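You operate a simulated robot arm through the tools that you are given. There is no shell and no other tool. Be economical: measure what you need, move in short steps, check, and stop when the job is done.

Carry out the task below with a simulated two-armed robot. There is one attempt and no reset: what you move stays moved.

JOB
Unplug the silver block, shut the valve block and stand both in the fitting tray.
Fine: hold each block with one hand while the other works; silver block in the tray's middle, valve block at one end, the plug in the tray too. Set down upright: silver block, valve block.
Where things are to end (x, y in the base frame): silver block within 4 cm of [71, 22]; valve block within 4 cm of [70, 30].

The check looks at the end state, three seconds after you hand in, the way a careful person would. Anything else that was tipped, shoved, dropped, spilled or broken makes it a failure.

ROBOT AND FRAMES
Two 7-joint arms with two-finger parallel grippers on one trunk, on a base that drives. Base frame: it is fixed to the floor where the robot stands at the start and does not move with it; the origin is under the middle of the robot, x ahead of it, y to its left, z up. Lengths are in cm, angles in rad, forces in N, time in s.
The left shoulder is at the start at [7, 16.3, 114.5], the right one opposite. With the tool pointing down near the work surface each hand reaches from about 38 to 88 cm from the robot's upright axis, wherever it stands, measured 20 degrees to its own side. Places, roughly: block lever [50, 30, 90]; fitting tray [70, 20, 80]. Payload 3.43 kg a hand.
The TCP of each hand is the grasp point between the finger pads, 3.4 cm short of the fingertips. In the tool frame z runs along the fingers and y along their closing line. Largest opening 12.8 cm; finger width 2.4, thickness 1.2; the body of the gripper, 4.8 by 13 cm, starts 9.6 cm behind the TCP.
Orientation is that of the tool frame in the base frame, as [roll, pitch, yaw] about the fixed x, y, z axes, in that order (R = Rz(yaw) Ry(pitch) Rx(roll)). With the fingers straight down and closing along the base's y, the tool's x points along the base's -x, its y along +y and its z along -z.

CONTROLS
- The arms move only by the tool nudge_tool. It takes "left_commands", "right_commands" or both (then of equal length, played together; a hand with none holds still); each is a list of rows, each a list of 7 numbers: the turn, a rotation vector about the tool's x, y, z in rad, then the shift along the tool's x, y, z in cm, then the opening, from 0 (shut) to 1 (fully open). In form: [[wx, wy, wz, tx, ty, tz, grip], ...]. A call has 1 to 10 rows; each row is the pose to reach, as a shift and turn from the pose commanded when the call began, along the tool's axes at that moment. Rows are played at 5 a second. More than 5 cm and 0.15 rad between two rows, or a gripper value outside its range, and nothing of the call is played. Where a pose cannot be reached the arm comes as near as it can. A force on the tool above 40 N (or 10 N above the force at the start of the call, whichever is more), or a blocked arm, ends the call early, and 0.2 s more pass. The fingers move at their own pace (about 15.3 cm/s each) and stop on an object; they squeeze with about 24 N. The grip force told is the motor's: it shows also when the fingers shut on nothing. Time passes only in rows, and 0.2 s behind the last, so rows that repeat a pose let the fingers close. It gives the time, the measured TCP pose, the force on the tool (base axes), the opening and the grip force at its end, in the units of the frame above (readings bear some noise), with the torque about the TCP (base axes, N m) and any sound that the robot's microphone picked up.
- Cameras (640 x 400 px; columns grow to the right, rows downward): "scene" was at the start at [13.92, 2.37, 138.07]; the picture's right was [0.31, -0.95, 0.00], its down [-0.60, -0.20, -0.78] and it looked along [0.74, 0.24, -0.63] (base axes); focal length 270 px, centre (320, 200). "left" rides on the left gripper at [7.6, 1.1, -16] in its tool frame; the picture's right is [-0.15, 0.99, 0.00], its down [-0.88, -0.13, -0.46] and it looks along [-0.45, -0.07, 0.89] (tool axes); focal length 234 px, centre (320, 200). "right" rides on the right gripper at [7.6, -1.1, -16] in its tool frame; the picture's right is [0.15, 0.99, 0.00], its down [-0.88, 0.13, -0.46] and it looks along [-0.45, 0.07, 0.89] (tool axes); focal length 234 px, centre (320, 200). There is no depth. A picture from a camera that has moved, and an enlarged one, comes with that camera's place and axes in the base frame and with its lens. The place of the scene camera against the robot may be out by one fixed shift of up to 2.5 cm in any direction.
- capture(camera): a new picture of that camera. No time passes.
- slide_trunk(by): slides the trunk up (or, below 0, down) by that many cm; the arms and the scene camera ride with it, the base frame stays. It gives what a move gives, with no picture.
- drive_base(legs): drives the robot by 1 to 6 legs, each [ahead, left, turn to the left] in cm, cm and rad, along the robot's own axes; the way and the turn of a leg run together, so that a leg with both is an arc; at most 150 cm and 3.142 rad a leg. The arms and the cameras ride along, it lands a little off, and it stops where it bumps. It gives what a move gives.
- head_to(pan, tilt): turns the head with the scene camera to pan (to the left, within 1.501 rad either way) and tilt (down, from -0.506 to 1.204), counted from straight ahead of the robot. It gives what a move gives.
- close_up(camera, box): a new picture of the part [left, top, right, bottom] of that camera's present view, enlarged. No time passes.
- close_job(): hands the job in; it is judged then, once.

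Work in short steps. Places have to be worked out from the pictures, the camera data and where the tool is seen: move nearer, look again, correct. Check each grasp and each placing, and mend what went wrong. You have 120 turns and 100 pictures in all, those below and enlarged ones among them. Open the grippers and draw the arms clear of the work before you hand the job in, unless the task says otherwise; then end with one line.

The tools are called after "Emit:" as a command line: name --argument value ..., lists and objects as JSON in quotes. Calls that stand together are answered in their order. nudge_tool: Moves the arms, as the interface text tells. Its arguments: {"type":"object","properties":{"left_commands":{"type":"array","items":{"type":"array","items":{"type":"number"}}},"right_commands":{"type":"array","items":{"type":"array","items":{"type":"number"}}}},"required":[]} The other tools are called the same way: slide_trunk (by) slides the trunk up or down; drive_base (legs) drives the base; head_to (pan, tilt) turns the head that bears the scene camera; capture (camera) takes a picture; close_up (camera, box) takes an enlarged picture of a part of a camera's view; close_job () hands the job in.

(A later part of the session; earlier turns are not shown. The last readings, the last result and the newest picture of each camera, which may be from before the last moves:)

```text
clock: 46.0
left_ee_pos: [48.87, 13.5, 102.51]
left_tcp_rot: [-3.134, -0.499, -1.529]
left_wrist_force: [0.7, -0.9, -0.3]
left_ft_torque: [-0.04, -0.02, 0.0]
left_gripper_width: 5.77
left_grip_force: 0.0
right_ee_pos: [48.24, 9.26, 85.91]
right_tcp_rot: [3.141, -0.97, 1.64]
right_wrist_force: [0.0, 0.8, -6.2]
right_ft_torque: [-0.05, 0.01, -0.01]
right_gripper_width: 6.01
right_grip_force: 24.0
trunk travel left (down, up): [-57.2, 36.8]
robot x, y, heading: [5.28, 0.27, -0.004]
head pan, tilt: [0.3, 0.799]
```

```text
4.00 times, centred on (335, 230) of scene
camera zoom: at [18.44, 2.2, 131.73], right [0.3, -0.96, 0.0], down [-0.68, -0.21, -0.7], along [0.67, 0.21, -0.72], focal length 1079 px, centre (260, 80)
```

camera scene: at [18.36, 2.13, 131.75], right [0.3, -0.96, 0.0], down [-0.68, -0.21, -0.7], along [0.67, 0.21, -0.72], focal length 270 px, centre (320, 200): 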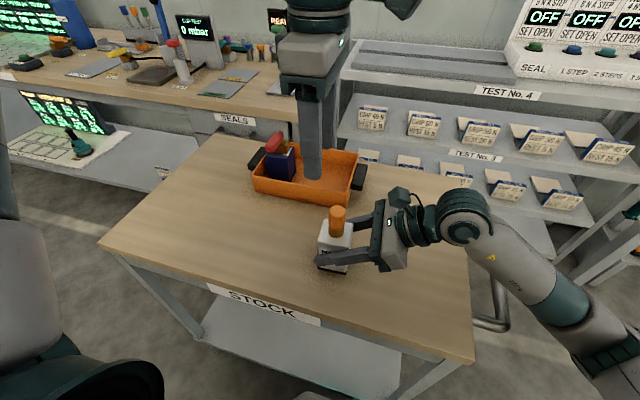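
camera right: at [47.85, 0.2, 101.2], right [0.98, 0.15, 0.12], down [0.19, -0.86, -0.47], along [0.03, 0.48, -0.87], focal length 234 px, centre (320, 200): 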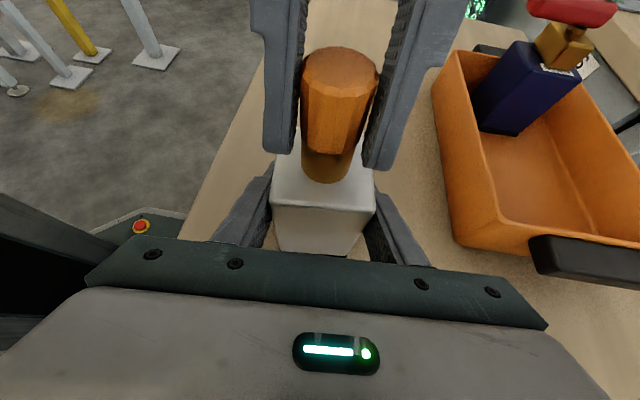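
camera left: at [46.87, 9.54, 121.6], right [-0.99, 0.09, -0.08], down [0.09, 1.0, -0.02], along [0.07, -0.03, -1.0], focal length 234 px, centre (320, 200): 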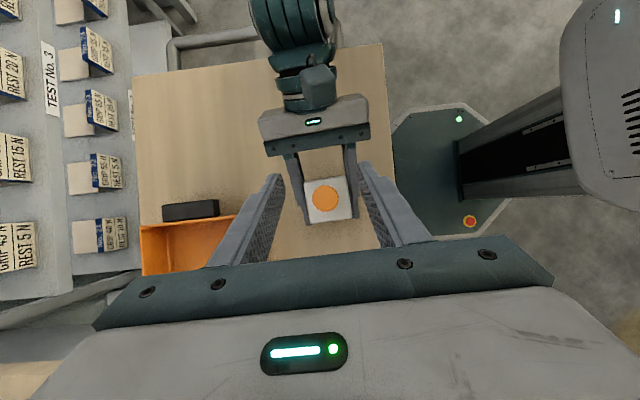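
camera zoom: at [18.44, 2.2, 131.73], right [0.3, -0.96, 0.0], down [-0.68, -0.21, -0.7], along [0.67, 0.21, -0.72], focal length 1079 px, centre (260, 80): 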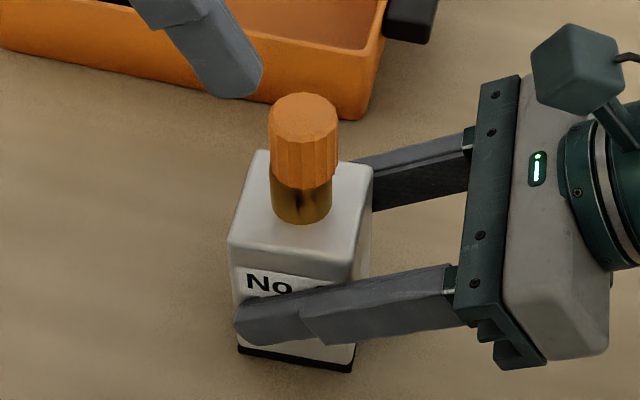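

The block is now slightly off the table in the right grip and the plug hasn't moved relative to it (same 50 px of brass showing). The panels and cards nearby mention numbers like "No. 2", so I read them for a clue.

Emit:
head_to --pan -0.25 --tilt 0.35

Emit:
capture --camera "scene"

Emit:
close_up --camera "scene" --box '[250, 0, 450, 150]'

```text
clock: 47.0
left_ee_pos: [49.0, 13.53, 102.68]
left_tcp_rot: [-3.134, -0.502, -1.528]
left_wrist_force: [-0.5, 0.3, -0.7]
left_ft_torque: [0.02, 0.0, -0.01]
left_gripper_width: 5.75
left_grip_force: 0.1
right_ee_pos: [48.29, 9.11, 85.79]
right_tcp_rot: [-3.14, -0.972, 1.641]
right_wrist_force: [0.4, -0.4, -5.4]
right_ft_torque: [-0.03, -0.01, -0.02]
right_gripper_width: 6.01
right_grip_force: 23.3
trunk travel left (down, up): [-57.2, 36.8]
robot x, y, heading: [4.99, -0.07, 0.003]
head pan, tilt: [-0.25, 0.351]
```

```text
31 pictures are left
camera scene: at [19.84, -2.57, 135.69], right [-0.25, -0.97, 0.0], down [-0.33, 0.08, -0.94], along [0.91, -0.23, -0.34], focal length 270 px, centre (320, 200)
```

scene: 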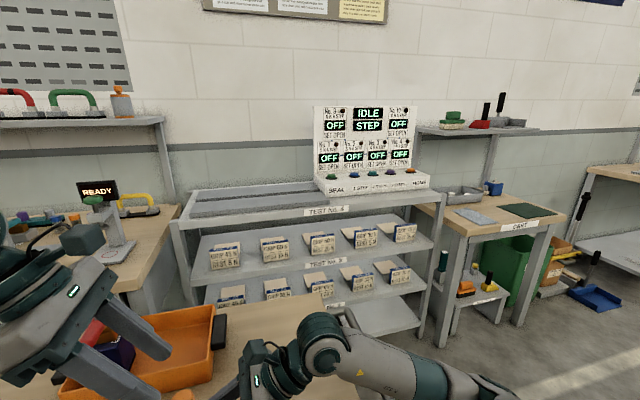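

```text
2.67 times, centred on (350, 75) of scene
camera zoom: at [19.84, -2.57, 135.69], right [-0.25, -0.97, 0.0], down [-0.33, 0.08, -0.94], along [0.91, -0.23, -0.34], focal length 720 px, centre (240, 533)
```

zoom: 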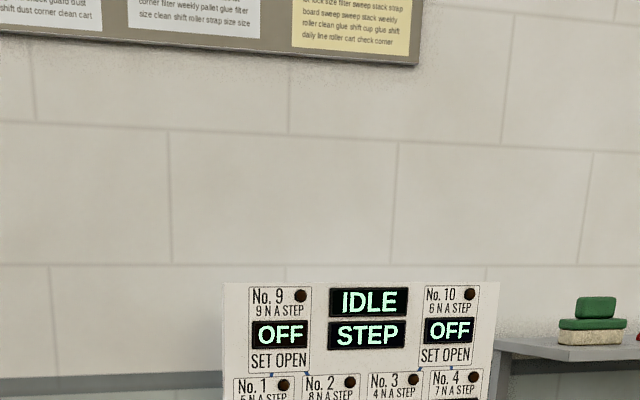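

That is unrelated decoration. I set the block back on the table: lower the right hand 0.5 cm and read the contact force; restore the head view too.

Emit:
head_to --pan 0.3 --tilt 0.8

Emit:
nudge_tool --right_commands '[[0, 0, 0, -0.2, 0, 0.14, 0.2], [0, 0, 0, -0.41, 0, 0.28, 0.2], [0, 0, 0, -0.41, 0, 0.28, 0.2]]'

```text
clock: 47.9
left_ee_pos: [48.96, 13.51, 102.54]
left_tcp_rot: [-3.137, -0.502, -1.531]
left_wrist_force: [0.1, -0.5, -0.2]
left_ft_torque: [0.0, -0.01, 0.0]
left_gripper_width: 5.78
left_grip_force: 0.1
right_ee_pos: [48.29, 9.15, 85.8]
right_tcp_rot: [-3.139, -0.971, 1.64]
right_wrist_force: [-0.3, -0.5, -6.1]
right_ft_torque: [-0.02, 0.0, 0.0]
right_gripper_width: 5.97
right_grip_force: 24.2
trunk travel left (down, up): [-57.2, 36.8]
robot x, y, heading: [4.91, -0.22, 0.005]
head pan, tilt: [0.3, 0.799]
```

```text
clock: 48.7
left_ee_pos: [48.92, 13.41, 102.62]
left_tcp_rot: [-3.136, -0.497, -1.53]
left_wrist_force: [0.8, -0.2, -0.4]
left_ft_torque: [-0.03, 0.01, 0.0]
left_gripper_width: 5.76
left_grip_force: 0.1
right_ee_pos: [48.12, 8.95, 85.34]
right_tcp_rot: [3.136, -0.973, 1.644]
right_wrist_force: [4.8, -2.2, 16.8]
right_ft_torque: [0.51, 0.41, -0.07]
right_gripper_width: 6.0
right_grip_force: 23.8
trunk travel left (down, up): [-57.2, 36.8]
robot x, y, heading: [5.06, -0.12, -0.002]
head pan, tilt: [0.3, 0.799]
```

It's on the table now (16.8 N). I release with the right hand so the block settles flat, then look at its pose.

Emit:
nudge_tool --right_commands '[[0, 0, 0, 0, 0, 0, 0.55], [0, 0, 0, 0, 0, 0, 0.62], [0, 0, 0, 0, 0, 0, 0.62]]'

Emit:
close_up --camera "right" --box '[220, 30, 420, 270]'

```text
clock: 49.5
left_ee_pos: [48.8, 13.42, 102.56]
left_tcp_rot: [-3.134, -0.5, -1.532]
left_wrist_force: [0.5, -0.5, 0.5]
left_ft_torque: [0.01, 0.02, -0.01]
left_gripper_width: 5.77
left_grip_force: 0.0
right_ee_pos: [48.21, 9.06, 85.27]
right_tcp_rot: [-3.139, -0.97, 1.641]
right_wrist_force: [-0.9, 0.0, -0.2]
right_ft_torque: [0.0, 0.02, 0.03]
right_gripper_width: 7.93
right_grip_force: 0.2
trunk travel left (down, up): [-57.2, 36.8]
robot x, y, heading: [5.22, 0.12, -0.003]
head pan, tilt: [0.3, 0.799]
```

```text
1.67 times, centred on (320, 150) of right
camera zoom: at [47.77, 0.18, 100.53], right [0.98, 0.15, 0.12], down [0.19, -0.86, -0.47], along [0.03, 0.48, -0.88], focal length 390 px, centre (320, 283)
```

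zoom: 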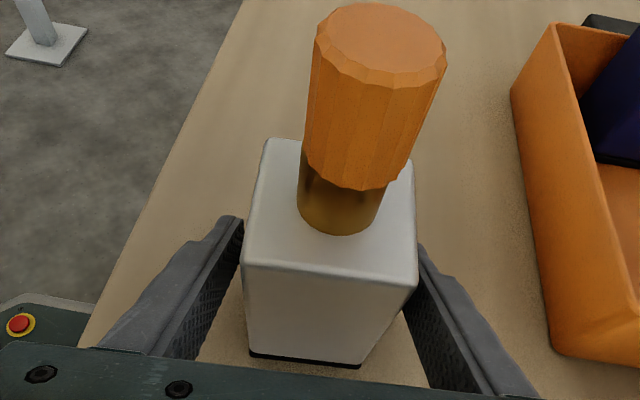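

Block settled flat, centre now ≈(48.4, 9.4). I regrip it with the right hand, centred and slightly lower.

Emit:
nudge_tool --right_commands '[[0, 0, 0, -0.32, 0.23, 0.69, 0.62], [0, 0, 0, -0.32, 0.23, 0.69, 0.4], [0, 0, 0, -0.32, 0.23, 0.69, 0.0], [0, 0, 0, -0.32, 0.23, 0.69, 0.0]]'

Emit:
nudge_tool --left_commands '[[0, 0, 0, 1.4, 0.2, 2.4, 0.45], [0, 0, 0, 0.7, 0.3, 4.9, 0.45], [0, 0, 0, 0, 0.46, 7.3, 0.45], [0, 0, 0, -0.73, 0.46, 9.74, 0.45], [0, 0, 0, -0.73, 0.46, 9.74, 0.2], [0, 0, 0, -0.73, 0.46, 9.74, 0], [0, 0, 0, -0.73, 0.46, 9.74, 0]]'

Emit:
close_up --camera "right" --box '[220, 30, 420, 270]'

```text
clock: 50.5
left_ee_pos: [48.92, 13.4, 102.58]
left_tcp_rot: [-3.133, -0.501, -1.532]
left_wrist_force: [-0.1, -0.9, 0.5]
left_ft_torque: [-0.02, -0.02, -0.04]
left_gripper_width: 5.76
left_grip_force: 0.1
right_ee_pos: [48.42, 9.5, 84.56]
right_tcp_rot: [-3.14, -0.97, 1.642]
right_wrist_force: [-3.6, 0.7, 0.9]
right_ft_torque: [0.19, 0.24, 0.1]
right_gripper_width: 5.99
right_grip_force: 23.8
trunk travel left (down, up): [-57.2, 36.8]
robot x, y, heading: [4.99, -0.02, -0.002]
head pan, tilt: [0.3, 0.799]
```

```text
clock: 52.1
left_ee_pos: [48.6, 9.29, 93.65]
left_tcp_rot: [-3.136, -0.499, -1.531]
left_wrist_force: [-15.6, -3.9, 0.0]
left_ft_torque: [-0.17, 0.61, -0.06]
left_gripper_width: 3.32
left_grip_force: 23.9
right_ee_pos: [48.63, 9.58, 84.52]
right_tcp_rot: [3.14, -0.97, 1.64]
right_wrist_force: [14.1, 0.9, 0.3]
right_ft_torque: [-0.18, 0.7, 0.07]
right_gripper_width: 5.98
right_grip_force: 23.7
trunk travel left (down, up): [-57.2, 36.8]
robot x, y, heading: [4.98, -0.06, -0.002]
head pan, tilt: [0.3, 0.799]
```

```text
1.67 times, centred on (320, 150) of right
camera zoom: at [48.13, 0.58, 99.81], right [0.98, 0.15, 0.12], down [0.19, -0.86, -0.47], along [0.03, 0.48, -0.87], focal length 390 px, centre (320, 283)
```

zoom: 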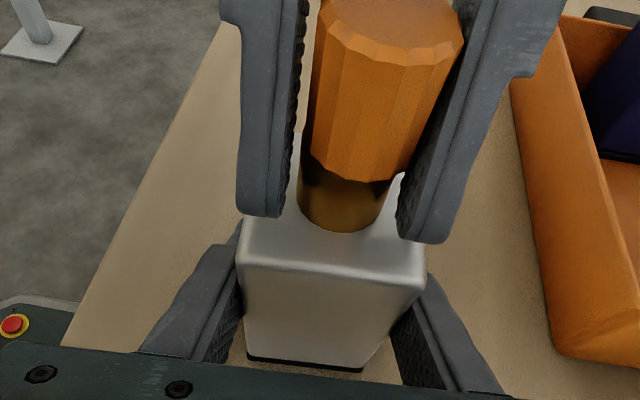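

Grip closed; the load is -15.6 N in x, about 0.28 cm off, so I shift that out first and check.

Emit:
nudge_tool --left_commands '[[0, 0, 0, 0, 0.15, 0, 0], [0, 0, 0, 0, 0.28, 0, 0], [0, 0, 0, 0, 0.28, 0, 0]]'

```text
clock: 52.9
left_ee_pos: [48.4, 9.22, 93.63]
left_tcp_rot: [-3.132, -0.498, -1.53]
left_wrist_force: [0.1, 7.8, -6.0]
left_ft_torque: [0.54, 0.2, 0.03]
left_gripper_width: 3.33
left_grip_force: 23.8
right_ee_pos: [48.31, 9.69, 84.47]
right_tcp_rot: [-3.14, -0.972, 1.643]
right_wrist_force: [0.7, -8.1, 5.9]
right_ft_torque: [0.13, -0.25, -0.08]
right_gripper_width: 5.99
right_grip_force: 23.8
trunk travel left (down, up): [-57.2, 36.8]
robot x, y, heading: [5.13, -0.16, 0.001]
head pan, tilt: [0.3, 0.799]
```

Sideways load gone. Now a slow straight pull, 0.3 cm.

Emit:
nudge_tool --left_commands '[[0, 0, 0, -0.1, 0, -0.06, 0], [0, 0, 0, -0.05, 0, -0.15, 0], [0, 0, 0, 0, 0, -0.24, 0], [0, 0, 0, 0.04, 0, -0.32, 0]]'

```text
clock: 53.9
left_ee_pos: [48.4, 9.3, 93.98]
left_tcp_rot: [-3.136, -0.501, -1.53]
left_wrist_force: [9.0, -2.5, -12.9]
left_ft_torque: [-0.13, -0.19, -0.08]
left_gripper_width: 3.3
left_grip_force: 24.2
right_ee_pos: [48.4, 9.53, 84.38]
right_tcp_rot: [-3.139, -0.972, 1.643]
right_wrist_force: [-10.1, 1.9, 12.1]
right_ft_torque: [-0.07, -0.69, 0.01]
right_gripper_width: 6.05
right_grip_force: 24.1
trunk travel left (down, up): [-57.2, 36.8]
robot x, y, heading: [4.93, -0.24, 0.001]
head pan, tilt: [0.3, 0.799]
```

Pull force is 12.9 N and holding; I continue with another 0.4 cm, with a slight +x correction.

Emit:
nudge_tool --left_commands '[[0, 0, 0, 0.05, -0.08, -0.09, 0], [0, 0, 0, 0.1, -0.12, -0.18, 0], [0, 0, 0, 0.15, -0.12, -0.27, 0], [0, 0, 0, 0.19, -0.12, -0.35, 0]]'

Emit:
close_up --camera "right" --box '[220, 30, 420, 270]'

```text
clock: 54.9
left_ee_pos: [48.35, 9.42, 94.33]
left_tcp_rot: [-3.137, -0.499, -1.531]
left_wrist_force: [9.6, -3.3, -17.6]
left_ft_torque: [-0.2, -0.19, -0.08]
left_gripper_width: 3.34
left_grip_force: 24.1
right_ee_pos: [48.57, 9.63, 84.48]
right_tcp_rot: [-3.141, -0.97, 1.641]
right_wrist_force: [-9.6, 3.2, 11.8]
right_ft_torque: [-0.12, -0.66, 0.09]
right_gripper_width: 5.99
right_grip_force: 24.2
trunk travel left (down, up): [-57.2, 36.8]
robot x, y, heading: [4.85, 0.1, -0.002]
head pan, tilt: [0.3, 0.799]
```

```text
1.67 times, centred on (320, 150) of right
camera zoom: at [48.08, 0.62, 99.81], right [0.98, 0.15, 0.12], down [0.19, -0.86, -0.47], along [0.03, 0.48, -0.87], focal length 390 px, centre (320, 283)
```

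zoom: 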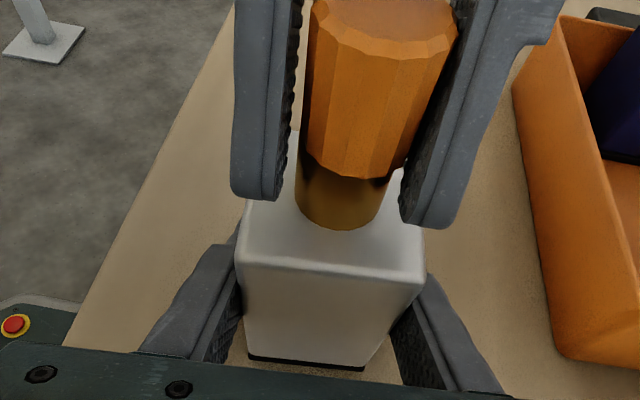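

The fingers creep up the cap at about 17.6 N and the plug stays put, so a straight pull isn't enough; the fluted cap suggests a twist. I release, raise the left hand, untilt it and turn its wrist so that it can twist counter-clockwise a quarter turn from there.

Emit:
nudge_tool --left_commands '[[0, 0, 0, 0, 0, 0, 0.45], [0, 0, 0, 0, 0, 0, 0.45], [0, 0, 0, 0, 0, -4, 0.45], [0, 0, 0, 0, 0, -8, 0.45], [0, -0.12, 0, -1, 0, -12, 0.45], [0, -0.25, 0, -2, 0, -15, 0.45], [0, -0.37, 0, -3, 0, -17, 0.45], [0, -0.5, 0, -4, 0, -17, 0.45]]'

Emit:
nudge_tool --left_commands '[[0, 0, 0.15, 0, 0, 0, 0.45], [0, 0, 0.3, 0, 0, 0, 0.45], [0, 0, 0.45, 0, 0, 0, 0.45], [0, 0, 0.6, 0, 0, 0, 0.45], [0, 0, 0.75, 0, 0, 0, 0.45], [0, 0, 0.9, 0, 0, 0, 0.45], [0, 0, 1.05, 0, 0, 0, 0.45], [0, 0, 1.2, 0, 0, 0, 0.45], [0, 0, 1.35, 0, 0, 0, 0.45], [0, 0, 1.5, 0, 0, 0, 0.45]]'

Emit:
nudge_tool --left_commands '[[0, 0, 0.15, 0, 0, 0, 0.45], [0, 0, 0.3, 0, 0, 0, 0.45], [0, 0, 0.45, 0, 0, 0, 0.45], [0, 0, 0.6, 0, 0, 0, 0.45], [0, 0, 0.75, 0, 0, 0, 0.45]]'

Emit:
close_up --camera "right" --box '[220, 30, 420, 270]'

```text
clock: 56.7
left_ee_pos: [48.0, 21.11, 107.38]
left_tcp_rot: [-3.139, 0.001, -1.527]
left_wrist_force: [0.5, 0.4, -0.6]
left_ft_torque: [0.01, 0.03, 0.01]
left_gripper_width: 5.75
left_grip_force: 0.2
right_ee_pos: [48.52, 9.55, 84.29]
right_tcp_rot: [-3.138, -0.972, 1.638]
right_wrist_force: [0.6, 0.2, 0.1]
right_ft_torque: [0.01, 0.02, 0.04]
right_gripper_width: 5.99
right_grip_force: 23.9
trunk travel left (down, up): [-57.2, 36.8]
robot x, y, heading: [5.2, -0.46, 0.002]
head pan, tilt: [0.3, 0.799]
```

```text
clock: 58.9
left_ee_pos: [47.94, 20.93, 107.32]
left_tcp_rot: [-3.141, 0.004, -3.03]
left_wrist_force: [0.4, -0.2, 1.6]
left_ft_torque: [-0.03, 0.03, -0.01]
left_gripper_width: 5.76
left_grip_force: 0.1
right_ee_pos: [48.54, 9.58, 84.38]
right_tcp_rot: [-3.14, -0.97, 1.639]
right_wrist_force: [-0.6, 0.3, -0.8]
right_ft_torque: [0.02, 0.0, 0.03]
right_gripper_width: 5.96
right_grip_force: 23.8
trunk travel left (down, up): [-57.2, 36.8]
robot x, y, heading: [5.08, -0.03, 0.001]
head pan, tilt: [0.3, 0.799]
```

```text
clock: 60.1
left_ee_pos: [47.91, 21.03, 107.26]
left_tcp_rot: [3.138, 0.003, 2.504]
left_wrist_force: [-0.9, -0.8, -0.1]
left_ft_torque: [0.03, 0.01, -0.03]
left_gripper_width: 5.75
left_grip_force: 0.0
right_ee_pos: [48.49, 9.5, 84.35]
right_tcp_rot: [3.141, -0.971, 1.642]
right_wrist_force: [-0.2, -0.6, 0.5]
right_ft_torque: [0.02, -0.01, -0.02]
right_gripper_width: 6.01
right_grip_force: 24.2
trunk travel left (down, up): [-57.2, 36.8]
robot x, y, heading: [4.78, 0.39, 0.0]
head pan, tilt: [0.3, 0.799]
```

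```text
1.67 times, centred on (320, 150) of right
camera zoom: at [48.1, 0.63, 99.78], right [0.98, 0.15, 0.12], down [0.19, -0.86, -0.47], along [0.03, 0.48, -0.88], focal length 390 px, centre (320, 283)
```

zoom: 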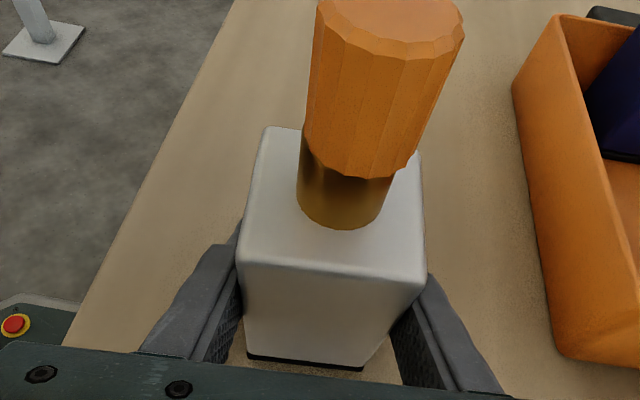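

Block is flat on the table and still held. Left hand (yaw 2.5) goes over the plug at (48.5, 9.5), descends vertically and grips the cap.

Emit:
nudge_tool --left_commands '[[0, 0, 0, -2.44, -2.96, 1, 0.45], [0, 0, 0, -4.88, -5.92, 2, 0.45], [0, 0, 0, -7.32, -8.88, 3.3, 0.45], [0, 0, 0, -7.32, -8.88, 3.3, 0.45]]'

Emit:
capture --camera "left"

```text
clock: 61.1
left_ee_pos: [48.64, 11.23, 104.33]
left_tcp_rot: [3.139, 0.004, 2.508]
left_wrist_force: [-0.7, -0.6, 0.1]
left_ft_torque: [0.03, 0.0, 0.0]
left_gripper_width: 5.76
left_grip_force: 0.1
left hand out of reach, approached as far as the arm can: row 3, 4
right_ee_pos: [48.44, 9.55, 84.51]
right_tcp_rot: [3.141, -0.972, 1.643]
right_wrist_force: [-0.8, -0.3, -0.6]
right_ft_torque: [-0.01, 0.02, -0.01]
right_gripper_width: 6.02
right_grip_force: 23.9
trunk travel left (down, up): [-57.2, 36.8]
robot x, y, heading: [4.58, -0.37, 0.0]
head pan, tilt: [0.3, 0.799]
```

```text
25 pictures are left
camera left: at [43.05, 16.61, 120.22], right [0.7, 0.71, 0.01], down [0.63, -0.63, 0.46], along [0.33, -0.32, -0.89], focal length 234 px, centre (320, 200)
```

left: 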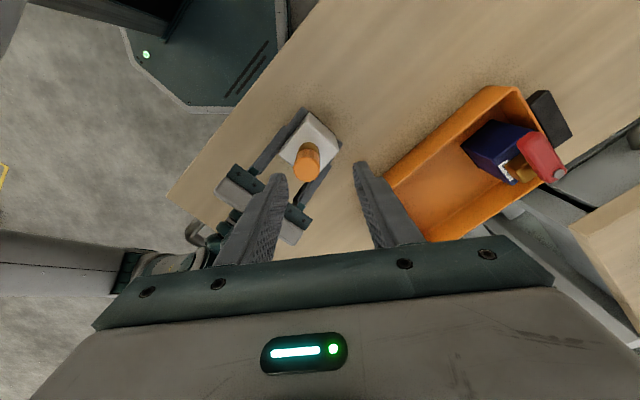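

Vertical reach stops at y≈11 here too. Rather than tilt, I slide the block along the table with the right hand, 7 cm to +y and 1 cm to +x, where the left hand can work freely.

Emit:
nudge_tool --right_commands '[[0, 0, 0, 0.7, 0.25, 0.9, 0], [0, 0, 0, 1.4, 0.5, 1.85, 0], [0, 0, 0, 2.0, 0.75, 2.8, 0], [0, 0, 0, 2.7, 1.0, 3.75, 0], [0, 0, 0, 3.35, 1.25, 4.7, 0], [0, 0, 0, 3.98, 1.48, 5.65, 0]]'

Emit:
close_up --camera "right" --box '[220, 30, 420, 270]'

```text
clock: 62.5
left_ee_pos: [48.75, 10.69, 104.32]
left_tcp_rot: [3.135, 0.004, 2.505]
left_wrist_force: [-3.0, 4.0, 1.7]
left_ft_torque: [0.05, 0.09, -0.16]
left_gripper_width: 5.65
left_grip_force: 0.0
right_ee_pos: [49.59, 16.04, 84.44]
right_tcp_rot: [-3.141, -0.972, 1.638]
right_wrist_force: [1.9, -3.9, -3.2]
right_ft_torque: [0.86, 0.4, 0.31]
right_gripper_width: 5.99
right_grip_force: 24.3
trunk travel left (down, up): [-57.2, 36.8]
robot x, y, heading: [5.03, 0.24, -0.005]
head pan, tilt: [0.3, 0.799]
```

```text
1.67 times, centred on (320, 150) of right
camera zoom: at [49.05, 7.05, 99.84], right [0.98, 0.15, 0.12], down [0.19, -0.86, -0.47], along [0.03, 0.48, -0.87], focal length 390 px, centre (320, 283)
```

zoom: 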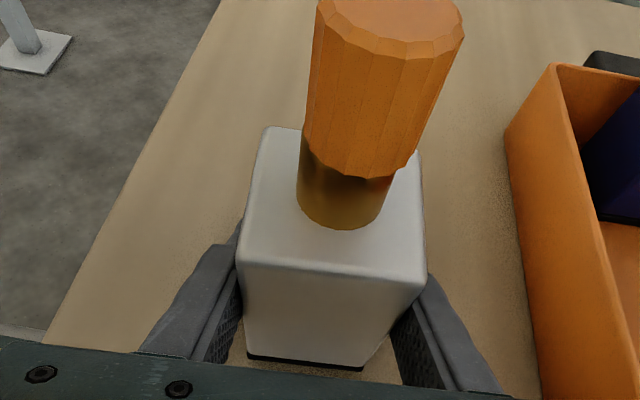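

Slid well, upright. But small opposite forces suggest the left fingertips touch the right hand's camera; I lift the left hand straight up at once.

Emit:
nudge_tool --left_commands '[[0, 0, 0, 0, 0, -2, 0.45], [0, 0, 0, 0, 0, -5, 0.45]]'

```text
clock: 63.1
left_ee_pos: [48.56, 11.03, 109.69]
left_tcp_rot: [3.137, 0.006, 2.507]
left_wrist_force: [-0.3, 0.0, 0.4]
left_ft_torque: [0.0, 0.03, -0.02]
left_gripper_width: 5.76
left_grip_force: 0.1
right_ee_pos: [49.32, 15.93, 84.46]
right_tcp_rot: [3.137, -0.972, 1.643]
right_wrist_force: [0.0, 0.3, -6.1]
right_ft_torque: [0.01, 0.01, 0.01]
right_gripper_width: 5.98
right_grip_force: 24.3
trunk travel left (down, up): [-57.2, 36.8]
robot x, y, heading: [5.13, -0.35, -0.001]
head pan, tilt: [0.3, 0.799]
```

Clear now. The plug is at about (49.5, 16.0); the left hand moves over it and descends to the cap, still open.

Emit:
nudge_tool --left_commands '[[0, 0, 0, 1.1, 2.3, 1, 0.45], [0, 0, 0, 2.22, 4.53, 3, 0.45], [0, 0, 0, 2.22, 4.53, 7, 0.45], [0, 0, 0, 2.22, 4.53, 11, 0.45], [0, 0, 0, 2.22, 4.53, 15.5, 0.45]]'

Emit:
close_up --camera "right" --box '[200, 0, 440, 270]'

```text
clock: 64.3
left_ee_pos: [49.93, 15.88, 93.82]
left_tcp_rot: [3.135, 0.004, 2.504]
left_wrist_force: [-0.1, 0.1, -0.2]
left_ft_torque: [0.02, 0.0, -0.01]
left_gripper_width: 5.77
left_grip_force: 0.1
right_ee_pos: [49.31, 15.96, 84.48]
right_tcp_rot: [3.14, -0.97, 1.642]
right_wrist_force: [-0.4, -0.8, -6.4]
right_ft_torque: [-0.01, 0.01, -0.01]
right_gripper_width: 6.0
right_grip_force: 24.0
trunk travel left (down, up): [-57.2, 36.8]
robot x, y, heading: [4.74, 0.18, 0.003]
head pan, tilt: [0.3, 0.799]
```

```text
1.48 times, centred on (320, 135) of right
camera zoom: at [48.98, 7.04, 99.86], right [0.98, 0.15, 0.12], down [0.19, -0.86, -0.47], along [0.04, 0.48, -0.87], focal length 347 px, centre (320, 296)
```

zoom: 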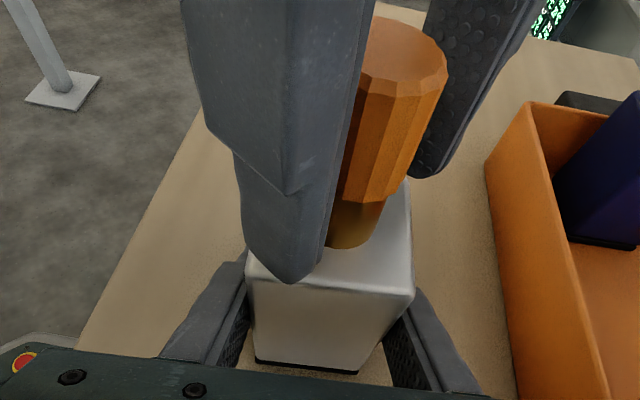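

The fingers straddle the cap; I shift 0.5 cm to -x to centre on it, then close.

Emit:
nudge_tool --left_commands '[[0, 0, 0, 0.43, -0.26, 0, 0.45], [0, 0, 0, 0.43, -0.26, 0, 0.2], [0, 0, 0, 0.43, -0.26, 0, 0], [0, 0, 0, 0.43, -0.26, 0, 0]]'

Emit:
close_up --camera "left" --box '[230, 90, 410, 260]'

```text
clock: 65.3
left_ee_pos: [49.39, 16.0, 93.85]
left_tcp_rot: [3.136, 0.003, 2.507]
left_wrist_force: [3.5, 4.6, -0.1]
left_ft_torque: [0.24, 0.06, -0.1]
left_gripper_width: 3.27
left_grip_force: 23.6
right_ee_pos: [49.48, 15.92, 84.46]
right_tcp_rot: [3.139, -0.974, 1.642]
right_wrist_force: [-3.5, -4.9, -2.6]
right_ft_torque: [0.16, -0.42, 0.13]
right_gripper_width: 5.99
right_grip_force: 24.0
trunk travel left (down, up): [-57.2, 36.8]
robot x, y, heading: [4.68, 0.06, -0.002]
head pan, tilt: [0.3, 0.799]
```

```text
2.35 times, centred on (320, 175) of left
camera zoom: at [43.67, 21.28, 109.89], right [0.71, 0.71, 0.01], down [0.63, -0.63, 0.46], along [0.33, -0.32, -0.89], focal length 551 px, centre (320, 259)
```

zoom: 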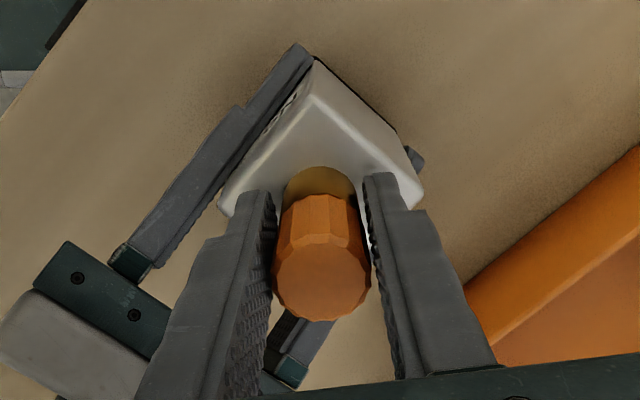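

Well centred, little load. I twist counter-clockwise (seen from above) 0.75 rad with no pull and read the torque.

Emit:
nudge_tool --left_commands '[[0, 0, -0.15, 0, 0, 0, 0], [0, 0, -0.3, 0, 0, 0, 0], [0, 0, -0.45, 0, 0, 0, 0], [0, 0, -0.6, 0, 0, 0, 0], [0, 0, -0.75, 0, 0, 0, 0]]'

Emit:
close_up --camera "right" --box '[200, 0, 440, 270]'

```text
clock: 66.5
left_ee_pos: [48.93, 15.74, 94.03]
left_tcp_rot: [3.141, 0.006, -3.027]
left_wrist_force: [-0.5, 4.3, -0.7]
left_ft_torque: [0.33, -0.07, -0.63]
left_gripper_width: 2.98
left_grip_force: 23.7
right_ee_pos: [49.48, 15.95, 84.42]
right_tcp_rot: [3.14, -0.971, 1.642]
right_wrist_force: [0.6, -3.8, -4.2]
right_ft_torque: [0.08, 0.11, 0.67]
right_gripper_width: 5.99
right_grip_force: 24.3
trunk travel left (down, up): [-57.2, 36.8]
robot x, y, heading: [4.93, -0.25, 0.001]
head pan, tilt: [0.3, 0.799]
```

```text
1.48 times, centred on (320, 135) of right
camera zoom: at [49.0, 7.05, 99.83], right [0.98, 0.15, 0.12], down [0.19, -0.86, -0.47], along [0.04, 0.48, -0.87], focal length 347 px, centre (320, 296)
```

zoom: 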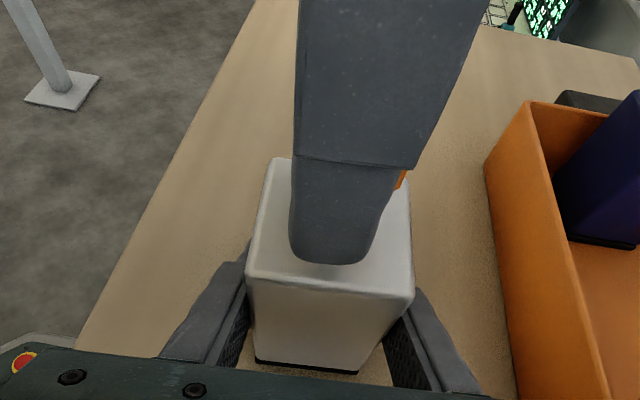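

The torque rose to 0.63 N·m without the plug turning, so it is not a screw; but that shows the vertical grip has good friction. I reopen, recentre in this orientation, and will try the straight pull with the vertical hand.

Emit:
nudge_tool --left_commands '[[0, 0, 0, 0, 0, 0, 0.45], [0, 0, 0, 0, 0, 0, 0.45], [0, 0, 0, -0.47, 0.2, 0.2, 0.45], [0, 0, 0, -0.47, 0.2, 0.2, 0.2], [0, 0, 0, -0.47, 0.2, 0.2, 0], [0, 0, 0, -0.47, 0.2, 0.2, 0]]'

```text
clock: 67.9
left_ee_pos: [49.58, 15.89, 93.83]
left_tcp_rot: [3.14, 0.006, -3.028]
left_wrist_force: [-2.3, -14.0, 2.1]
left_ft_torque: [-0.69, -0.07, -0.45]
left_gripper_width: 2.96
left_grip_force: 23.8
right_ee_pos: [49.43, 15.95, 84.53]
right_tcp_rot: [3.14, -0.975, 1.64]
right_wrist_force: [2.4, 13.1, -8.9]
right_ft_torque: [-0.52, 0.26, 0.47]
right_gripper_width: 5.98
right_grip_force: 24.0
trunk travel left (down, up): [-57.2, 36.8]
robot x, y, heading: [4.92, -0.32, -0.002]
head pan, tilt: [0.3, 0.799]
```

Gripped (2.96 cm wide this way); there's -14 N in y to relieve, so I shift 0.25 cm to -y, then pull up slowly 0.4 cm.

Emit:
nudge_tool --left_commands '[[0, 0, 0, 0, -0.15, 0, 0], [0, 0, 0, 0, -0.26, 0, 0], [0, 0, 0, 0, -0.26, -0.1, 0], [0, 0, 0, 0, -0.26, -0.2, 0], [0, 0, 0, 0, -0.26, -0.3, 0], [0, 0, 0, 0, -0.26, -0.4, 0]]'

Emit:
close_up --camera "right" --box '[200, 0, 440, 270]'

```text
clock: 69.3
left_ee_pos: [49.4, 15.79, 94.05]
left_tcp_rot: [3.137, 0.004, -3.027]
left_wrist_force: [1.9, 13.8, -12.0]
left_ft_torque: [0.65, -0.09, -0.43]
left_gripper_width: 2.97
left_grip_force: 24.2
right_ee_pos: [49.39, 15.92, 84.53]
right_tcp_rot: [3.136, -0.973, 1.643]
right_wrist_force: [-2.6, -13.6, 12.1]
right_ft_torque: [0.62, -0.19, 0.37]
right_gripper_width: 5.99
right_grip_force: 24.3
trunk travel left (down, up): [-57.2, 36.8]
robot x, y, heading: [4.79, -0.08, -0.001]
head pan, tilt: [0.3, 0.799]
```

```text
1.48 times, centred on (320, 135) of right
camera zoom: at [48.94, 6.99, 99.92], right [0.98, 0.15, 0.12], down [0.19, -0.86, -0.47], along [0.04, 0.49, -0.87], focal length 347 px, centre (320, 296)
```

zoom: 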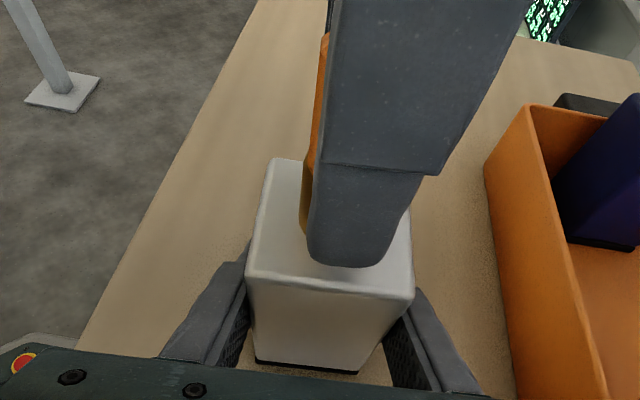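

Overcorrected in y (now +13.8); I take half back and keep pulling slowly.

Emit:
nudge_tool --left_commands '[[0, 0, 0, 0, 0.13, -0.1, 0], [0, 0, 0, 0, 0.13, -0.2, 0], [0, 0, 0, 0, 0.13, -0.3, 0]]'

```text
clock: 70.1
left_ee_pos: [49.66, 15.82, 94.49]
left_tcp_rot: [3.139, 0.006, -3.027]
left_wrist_force: [-4.9, 3.1, -17.8]
left_ft_torque: [0.32, 0.16, -0.41]
left_gripper_width: 2.94
left_grip_force: 24.0
right_ee_pos: [49.43, 15.94, 84.49]
right_tcp_rot: [3.137, -0.972, 1.643]
right_wrist_force: [5.2, -3.7, 12.1]
right_ft_torque: [0.04, 0.33, 0.39]
right_gripper_width: 6.01
right_grip_force: 24.4
trunk travel left (down, up): [-57.2, 36.8]
robot x, y, heading: [4.64, -0.09, 0.001]
head pan, tilt: [0.3, 0.799]
```

Force balance says left pulls 17.8 N, right resists 12.1 N, and the table no longer carries the block: something is slipping at a constant force. I look to see which interface.

Emit:
close_up --camera "right" --box '[200, 0, 440, 270]'

Emit:
close_up --camera "scene" --box '[280, 140, 370, 260]'

```text
1.48 times, centred on (320, 135) of right
camera zoom: at [48.97, 7.02, 99.87], right [0.98, 0.15, 0.12], down [0.19, -0.86, -0.47], along [0.04, 0.48, -0.87], focal length 347 px, centre (320, 296)
```

zoom: 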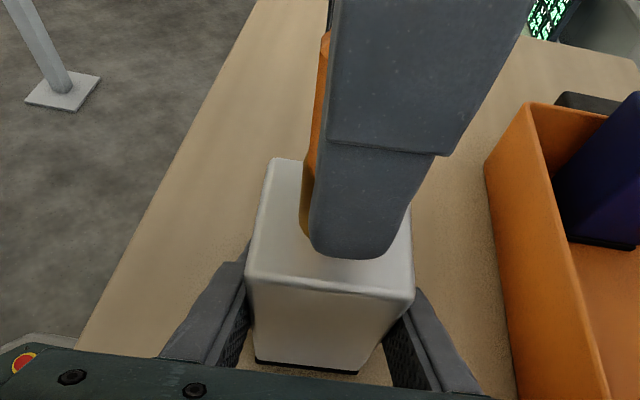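

```text
3.33 times, centred on (325, 200) of scene
camera zoom: at [18.35, 1.59, 131.76], right [0.3, -0.96, 0.0], down [-0.68, -0.21, -0.7], along [0.67, 0.21, -0.72], focal length 900 px, centre (303, 200)
```

zoom: 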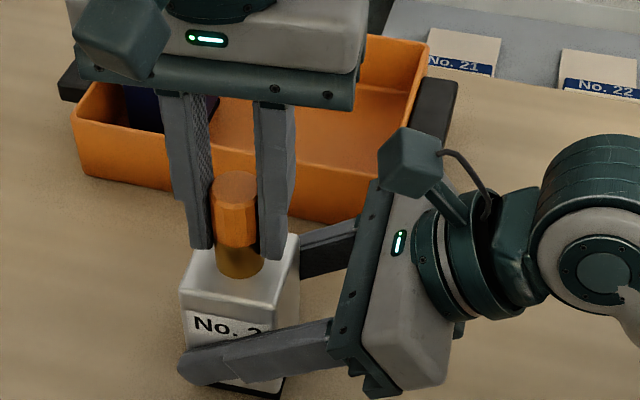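

The block has not moved; the left fingers slide up the cap. From the right camera they also sit about 0.8 cm off-centre to +x. My readings come 0.2 s after motion, so the slow pulls may just be creeping; I regrip centred and low, then pull briskly.

Emit:
nudge_tool --left_commands '[[0, 0, 0, 0, 0, 0, 0.45], [0, 0, 0, 0, 0, 0, 0.45], [0, 0, 0, 0.7, 0.05, 0.75, 0.45], [0, 0, 0, 0.7, 0.05, 0.75, 0.45], [0, 0, 0, 0.7, 0.05, 0.75, 0.1], [0, 0, 0, 0.7, 0.05, 0.75, 0], [0, 0, 0, 0.7, 0.05, 0.75, 0], [0, 0, 0, 0.7, 0.05, 0.75, 0]]'

Emit:
close_up --camera "right" --box '[200, 0, 440, 270]'

```text
clock: 71.9
left_ee_pos: [48.88, 15.81, 93.67]
left_tcp_rot: [3.137, 0.007, -3.029]
left_wrist_force: [0.4, -2.7, 0.5]
left_ft_torque: [-0.02, -0.01, -0.45]
left_gripper_width: 2.93
left_grip_force: 23.5
right_ee_pos: [49.59, 16.01, 84.44]
right_tcp_rot: [3.141, -0.97, 1.642]
right_wrist_force: [-0.5, 2.9, -7.8]
right_ft_torque: [-0.3, 0.08, 0.4]
right_gripper_width: 6.0
right_grip_force: 24.2
trunk travel left (down, up): [-57.2, 36.8]
robot x, y, heading: [4.88, 0.32, -0.0]
head pan, tilt: [0.3, 0.799]
```

```text
1.48 times, centred on (320, 135) of right
camera zoom: at [48.96, 7.03, 99.82], right [0.98, 0.15, 0.12], down [0.19, -0.86, -0.47], along [0.03, 0.48, -0.87], focal length 347 px, centre (320, 296)
```

zoom: 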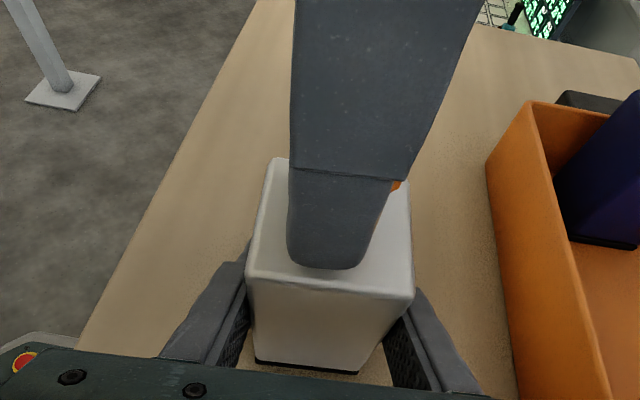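

Centred now, but a steady -0.45 N·m about z says the cap has flats and I hold it skewed. I ease the wrist 0.1 rad clockwise to seat on the flats.

Emit:
nudge_tool --left_commands '[[0, 0, 0.05, 0, 0, 0, 0], [0, 0, 0.1, 0, 0, 0, 0], [0, 0, 0.1, 0, 0, 0, 0]]'

```text
clock: 72.7
left_ee_pos: [48.76, 15.72, 93.74]
left_tcp_rot: [3.136, 0.006, -3.129]
left_wrist_force: [1.9, 0.7, 0.0]
left_ft_torque: [0.04, 0.02, 0.56]
left_gripper_width: 2.92
left_grip_force: 23.6
right_ee_pos: [49.34, 15.83, 84.55]
right_tcp_rot: [3.14, -0.972, 1.64]
right_wrist_force: [-1.8, -0.1, -1.6]
right_ft_torque: [0.04, -0.23, -0.54]
right_gripper_width: 5.99
right_grip_force: 24.2
trunk travel left (down, up): [-57.2, 36.8]
robot x, y, heading: [5.28, -0.05, 0.002]
head pan, tilt: [0.3, 0.799]
```

Torque flipped, so the flats align at about half of that. I go back 0.055 rad and then pull up briskly, 4 cm over three rows.

Emit:
nudge_tool --left_commands '[[0, 0, -0.055, 0, 0, 0, 0], [0, 0, -0.055, 0, 0, 0, 0], [0, 0, -0.055, 0, 0, -1, 0], [0, 0, -0.055, 0, 0, -2.5, 0], [0, 0, -0.055, 0, 0, -4, 0]]'

Emit:
close_up --camera "right" --box '[200, 0, 440, 270]'

```text
clock: 73.9
left_ee_pos: [48.66, 15.79, 98.1]
left_tcp_rot: [3.138, 0.006, -3.074]
left_wrist_force: [0.1, 0.0, -0.5]
left_ft_torque: [-0.02, -0.04, 0.0]
left_gripper_width: 2.77
left_grip_force: 24.1
right_ee_pos: [49.34, 15.93, 84.4]
right_tcp_rot: [3.14, -0.969, 1.642]
right_wrist_force: [-1.1, 0.1, -5.0]
right_ft_torque: [0.03, -0.04, 0.03]
right_gripper_width: 5.99
right_grip_force: 23.9
trunk travel left (down, up): [-57.2, 36.8]
robot x, y, heading: [5.23, -0.03, 0.001]
head pan, tilt: [0.3, 0.799]
```

```text
1.48 times, centred on (320, 135) of right
camera zoom: at [48.95, 7.04, 99.79], right [0.98, 0.15, 0.12], down [0.19, -0.86, -0.47], along [0.03, 0.48, -0.88], focal length 347 px, centre (320, 296)
```

zoom: 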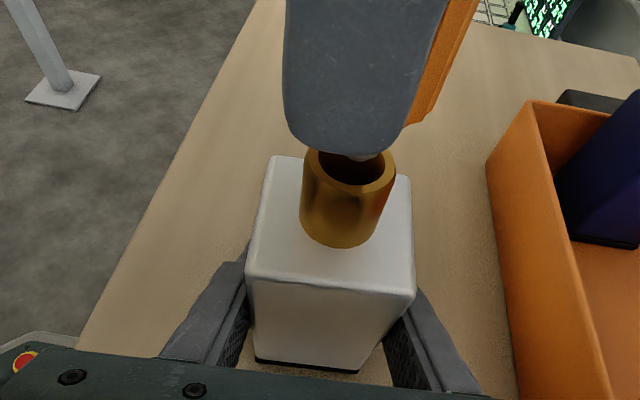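

The plug is out; the open brass socket is visible. I lift it clear with the left hand and move that hand aside to y≈36, high, so the right hand can place the block first.

Emit:
nudge_tool --left_commands '[[0, 0, 0, 0, 0, -4, 0], [0, 0, 0, 0, 0, -8, 0], [0, 0, 0, 0, 0, -12, 0], [0, 0, 0, 0, 4.5, -13, 0], [0, 0, 0, 0, 9, -14, 0], [0, 0, 0, 0, 13.5, -14, 0], [0, 0, 0, 0, 18, -14, 0], [0, 0, 0, 0, 21, -14, 0]]'

Emit:
capture --camera "left"

```text
clock: 75.7
left_ee_pos: [47.38, 36.86, 111.7]
left_tcp_rot: [3.138, 0.007, -3.074]
left_wrist_force: [-0.9, -0.1, -0.2]
left_ft_torque: [0.01, 0.04, 0.0]
left_gripper_width: 2.76
left_grip_force: 24.0
right_ee_pos: [49.46, 15.97, 84.36]
right_tcp_rot: [3.138, -0.97, 1.639]
right_wrist_force: [0.8, -0.9, -5.0]
right_ft_torque: [-0.02, -0.01, 0.01]
right_gripper_width: 5.97
right_grip_force: 24.3
trunk travel left (down, up): [-57.2, 36.8]
robot x, y, heading: [4.89, -0.08, -0.0]
head pan, tilt: [0.3, 0.799]
```

```text
15 pictures are left
camera left: at [39.5, 37.44, 127.59], right [0.08, 1.0, 0.0], down [0.88, -0.07, 0.46], along [0.46, -0.03, -0.89], focal length 234 px, centre (320, 200)
```

left: 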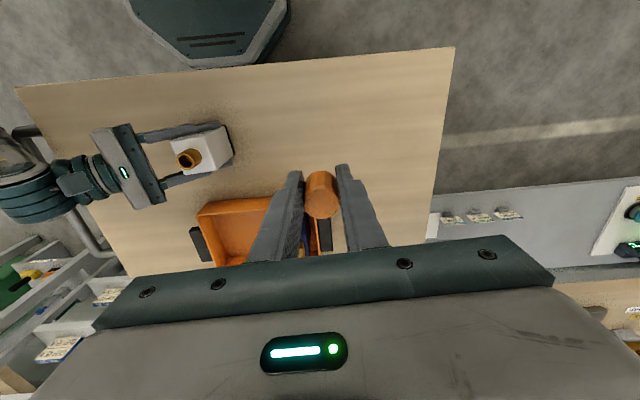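

Plug held securely. Now the right hand lifts the silver block 10 cm and carries it toward (71, 22.4).

Emit:
nudge_tool --right_commands '[[0, 0, 0, 2.75, 0, -1.88, 0], [0, 0, 0, 5.5, 0, -3.77, 0], [0, 0, 0, 8.25, 0, -5.65, 0], [0, 0, 0, 8.7, 3.67, -4.98, 0], [0, 0, 0, 9.17, 7.33, -4.3, 0], [0, 0, 0, 9.63, 11, -3.6, 0], [0, 0, 0, 10.1, 14.67, -2.95, 0], [0, 0, 0, 10.56, 18.33, -2.28, 0], [0, 0, 0, 11.0, 22, -1.6, 0]]'

Emit:
capture --camera "right"

```text
clock: 77.7
left_ee_pos: [47.54, 37.19, 111.43]
left_tcp_rot: [-3.141, 0.003, -3.07]
left_wrist_force: [0.6, -0.6, -1.4]
left_ft_torque: [-0.03, 0.02, -0.03]
left_gripper_width: 2.73
left_grip_force: 23.6
right_ee_pos: [71.15, 22.74, 94.36]
right_tcp_rot: [-3.137, -0.969, 1.641]
right_wrist_force: [-0.4, 0.3, -6.1]
right_ft_torque: [0.0, 0.03, 0.04]
right_gripper_width: 6.0
right_grip_force: 24.1
trunk travel left (down, up): [-57.2, 36.8]
robot x, y, heading: [5.11, -0.17, 0.001]
head pan, tilt: [0.3, 0.799]
```

```text
14 pictures are left
camera right: at [70.73, 13.9, 109.72], right [0.98, 0.15, 0.12], down [0.19, -0.86, -0.47], along [0.03, 0.48, -0.88], focal length 234 px, centre (320, 200)
```

right: 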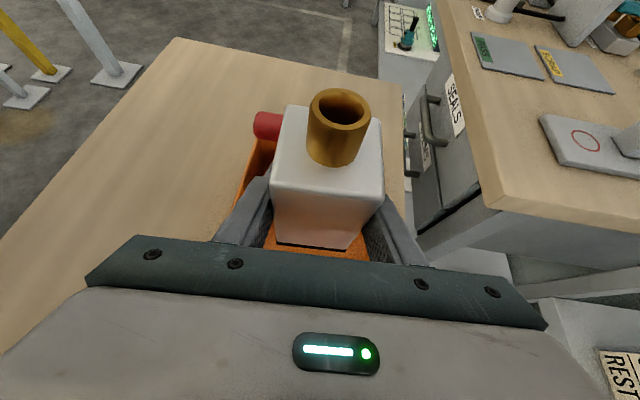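

Reached with the block hanging upright at (71.2, 22.7), clear of the valve block. I lower it 8.9 cm with a slight shift to -x and -y.

Emit:
nudge_tool --right_commands '[[0, 0, 0, -2.6, -0.2, 1.5, 0], [0, 0, 0, -5.2, -0.43, 3.0, 0], [0, 0, 0, -6.6, -0.43, 3.9, 0], [0, 0, 0, -7.2, -0.43, 4.35, 0], [0, 0, 0, -7.55, -0.43, 4.6, 0]]'

Emit:
capture --camera "right"

```text
clock: 78.9
left_ee_pos: [47.41, 37.3, 111.48]
left_tcp_rot: [-3.14, 0.005, -3.072]
left_wrist_force: [-0.4, -0.1, -0.6]
left_ft_torque: [0.0, 0.01, -0.02]
left_gripper_width: 2.77
left_grip_force: 23.6
right_ee_pos: [70.76, 22.37, 85.43]
right_tcp_rot: [-3.14, -0.969, 1.64]
right_wrist_force: [-0.6, 0.4, -5.4]
right_ft_torque: [-0.02, -0.01, -0.01]
right_gripper_width: 5.98
right_grip_force: 23.9
trunk travel left (down, up): [-57.2, 36.8]
robot x, y, heading: [4.82, 0.03, 0.001]
head pan, tilt: [0.3, 0.799]
```

```text
13 pictures are left
camera right: at [70.29, 13.45, 100.83], right [0.98, 0.15, 0.12], down [0.19, -0.86, -0.47], along [0.03, 0.48, -0.88], focal length 234 px, centre (320, 200)
```

right: 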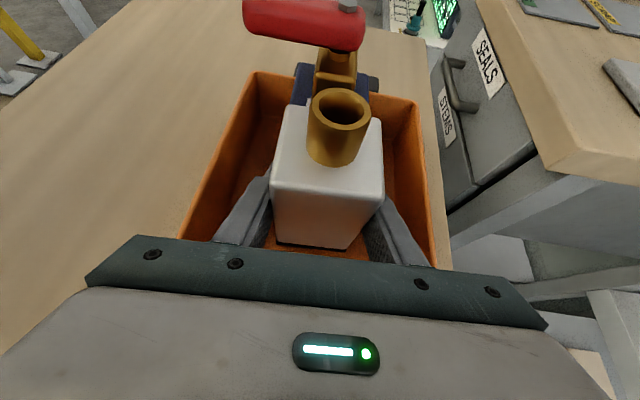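

Still hanging (‑5.4 N) just above the floor. I go down in small steps until contact.

Emit:
nudge_tool --right_commands '[[0, 0, 0, -0.16, 0, 0.11, 0], [0, 0, 0, -0.33, 0, 0.23, 0], [0, 0, 0, -0.5, 0, 0.34, 0]]'

```text
clock: 79.7
left_ee_pos: [47.49, 37.29, 111.5]
left_tcp_rot: [3.141, 0.006, -3.07]
left_wrist_force: [0.1, 0.3, 0.0]
left_ft_torque: [-0.01, 0.02, 0.01]
left_gripper_width: 2.75
left_grip_force: 24.1
right_ee_pos: [70.59, 22.32, 85.04]
right_tcp_rot: [-3.141, -0.971, 1.641]
right_wrist_force: [0.4, -0.7, -4.9]
right_ft_torque: [0.0, 0.01, 0.03]
right_gripper_width: 5.97
right_grip_force: 24.0
trunk travel left (down, up): [-57.2, 36.8]
robot x, y, heading: [4.85, -0.3, 0.002]
head pan, tilt: [0.3, 0.799]
```

Emit:
nudge_tool --right_commands '[[0, 0, 0, -0.16, 0, 0.11, 0], [0, 0, 0, -0.33, 0, 0.23, 0], [0, 0, 0, -0.41, 0, 0.28, 0]]'

```text
clock: 80.5
left_ee_pos: [47.48, 37.21, 111.52]
left_tcp_rot: [3.142, 0.007, -3.072]
left_wrist_force: [0.0, 0.9, 0.0]
left_ft_torque: [-0.01, 0.01, -0.02]
left_gripper_width: 2.76
left_grip_force: 23.9
right_ee_pos: [70.65, 22.45, 84.92]
right_tcp_rot: [3.135, -0.975, 1.646]
right_wrist_force: [2.8, -2.1, 14.8]
right_ft_torque: [-0.74, 0.25, 0.07]
right_gripper_width: 5.96
right_grip_force: 24.1
trunk travel left (down, up): [-57.2, 36.8]
robot x, y, heading: [5.05, -0.02, -0.0]
head pan, tilt: [0.3, 0.799]
```

Contact (+14.8 N). I open the right hand moderately and look.

Emit:
nudge_tool --right_commands '[[0, 0, 0, 0, 0, 0, 0.52], [0, 0, 0, 0, 0, 0, 0.62], [0, 0, 0, 0, 0, 0, 0.62]]'

Emit:
capture --camera "right"

```text
clock: 81.3
left_ee_pos: [47.45, 37.26, 111.51]
left_tcp_rot: [3.141, 0.006, -3.072]
left_wrist_force: [-0.3, -0.2, -0.1]
left_ft_torque: [0.0, -0.02, -0.01]
left_gripper_width: 2.75
left_grip_force: 23.9
right_ee_pos: [70.53, 22.44, 84.37]
right_tcp_rot: [-3.139, -0.97, 1.64]
right_wrist_force: [-0.1, 0.3, 0.2]
right_ft_torque: [0.01, -0.01, 0.0]
right_gripper_width: 7.94
right_grip_force: 0.1
trunk travel left (down, up): [-57.2, 36.8]
robot x, y, heading: [4.74, -0.25, 0.001]
head pan, tilt: [0.3, 0.799]
```

```text
12 pictures are left
camera right: at [70.15, 13.51, 99.82], right [0.98, 0.15, 0.12], down [0.19, -0.86, -0.47], along [0.03, 0.48, -0.88], focal length 234 px, centre (320, 200)
```

right: 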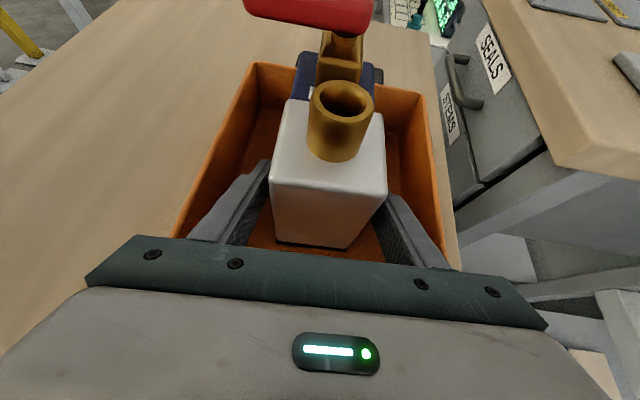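

Block stands upright with the fingers clear. I withdraw the right hand along its fingers, then up and back.

Emit:
nudge_tool --right_commands '[[0, 0, 0, 0, 0, -3, 0.62], [0, 0, 0, 0, 0, -7, 0.62], [0, 0, 0, 0, 0, -11, 0.62], [0, 0, 0, 0, 0, -15, 0.62], [0, 0, 0, 2, -3, -18, 0.62], [0, 0, 0, 4, -7, -20, 0.62], [0, 0, 0, 5, -11, -22, 0.62], [0, 0, 0, 5, -15, -24, 0.62], [0, 0, 0, 5, -19, -25, 0.62]]'

Emit:
capture --camera "scene"

```text
clock: 83.3
left_ee_pos: [47.29, 37.37, 111.48]
left_tcp_rot: [-3.141, 0.008, -3.072]
left_wrist_force: [-0.1, -0.6, -0.4]
left_ft_torque: [-0.01, 0.01, -0.01]
left_gripper_width: 2.76
left_grip_force: 24.0
right_ee_pos: [52.97, 3.66, 103.1]
right_tcp_rot: [-3.141, -0.969, 1.643]
right_wrist_force: [-0.1, 0.3, -0.2]
right_ft_torque: [0.01, -0.02, -0.01]
right_gripper_width: 7.95
right_grip_force: 0.1
trunk travel left (down, up): [-57.2, 36.8]
robot x, y, heading: [5.59, -0.05, -0.002]
head pan, tilt: [0.3, 0.799]
```

```text
11 pictures are left
camera scene: at [18.39, 2.1, 131.74], right [0.3, -0.96, 0.0], down [-0.68, -0.21, -0.7], along [0.67, 0.21, -0.72], focal length 270 px, centre (320, 200)
```

scene: 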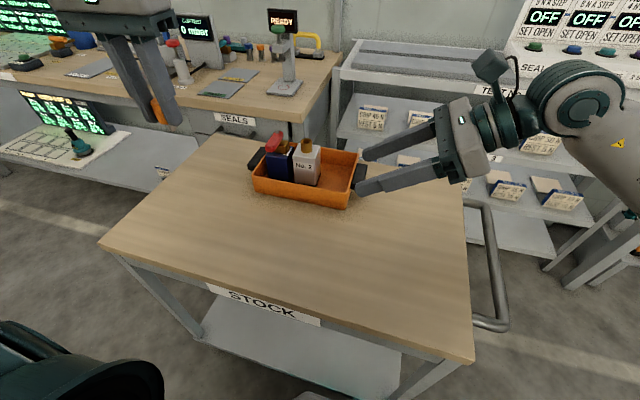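

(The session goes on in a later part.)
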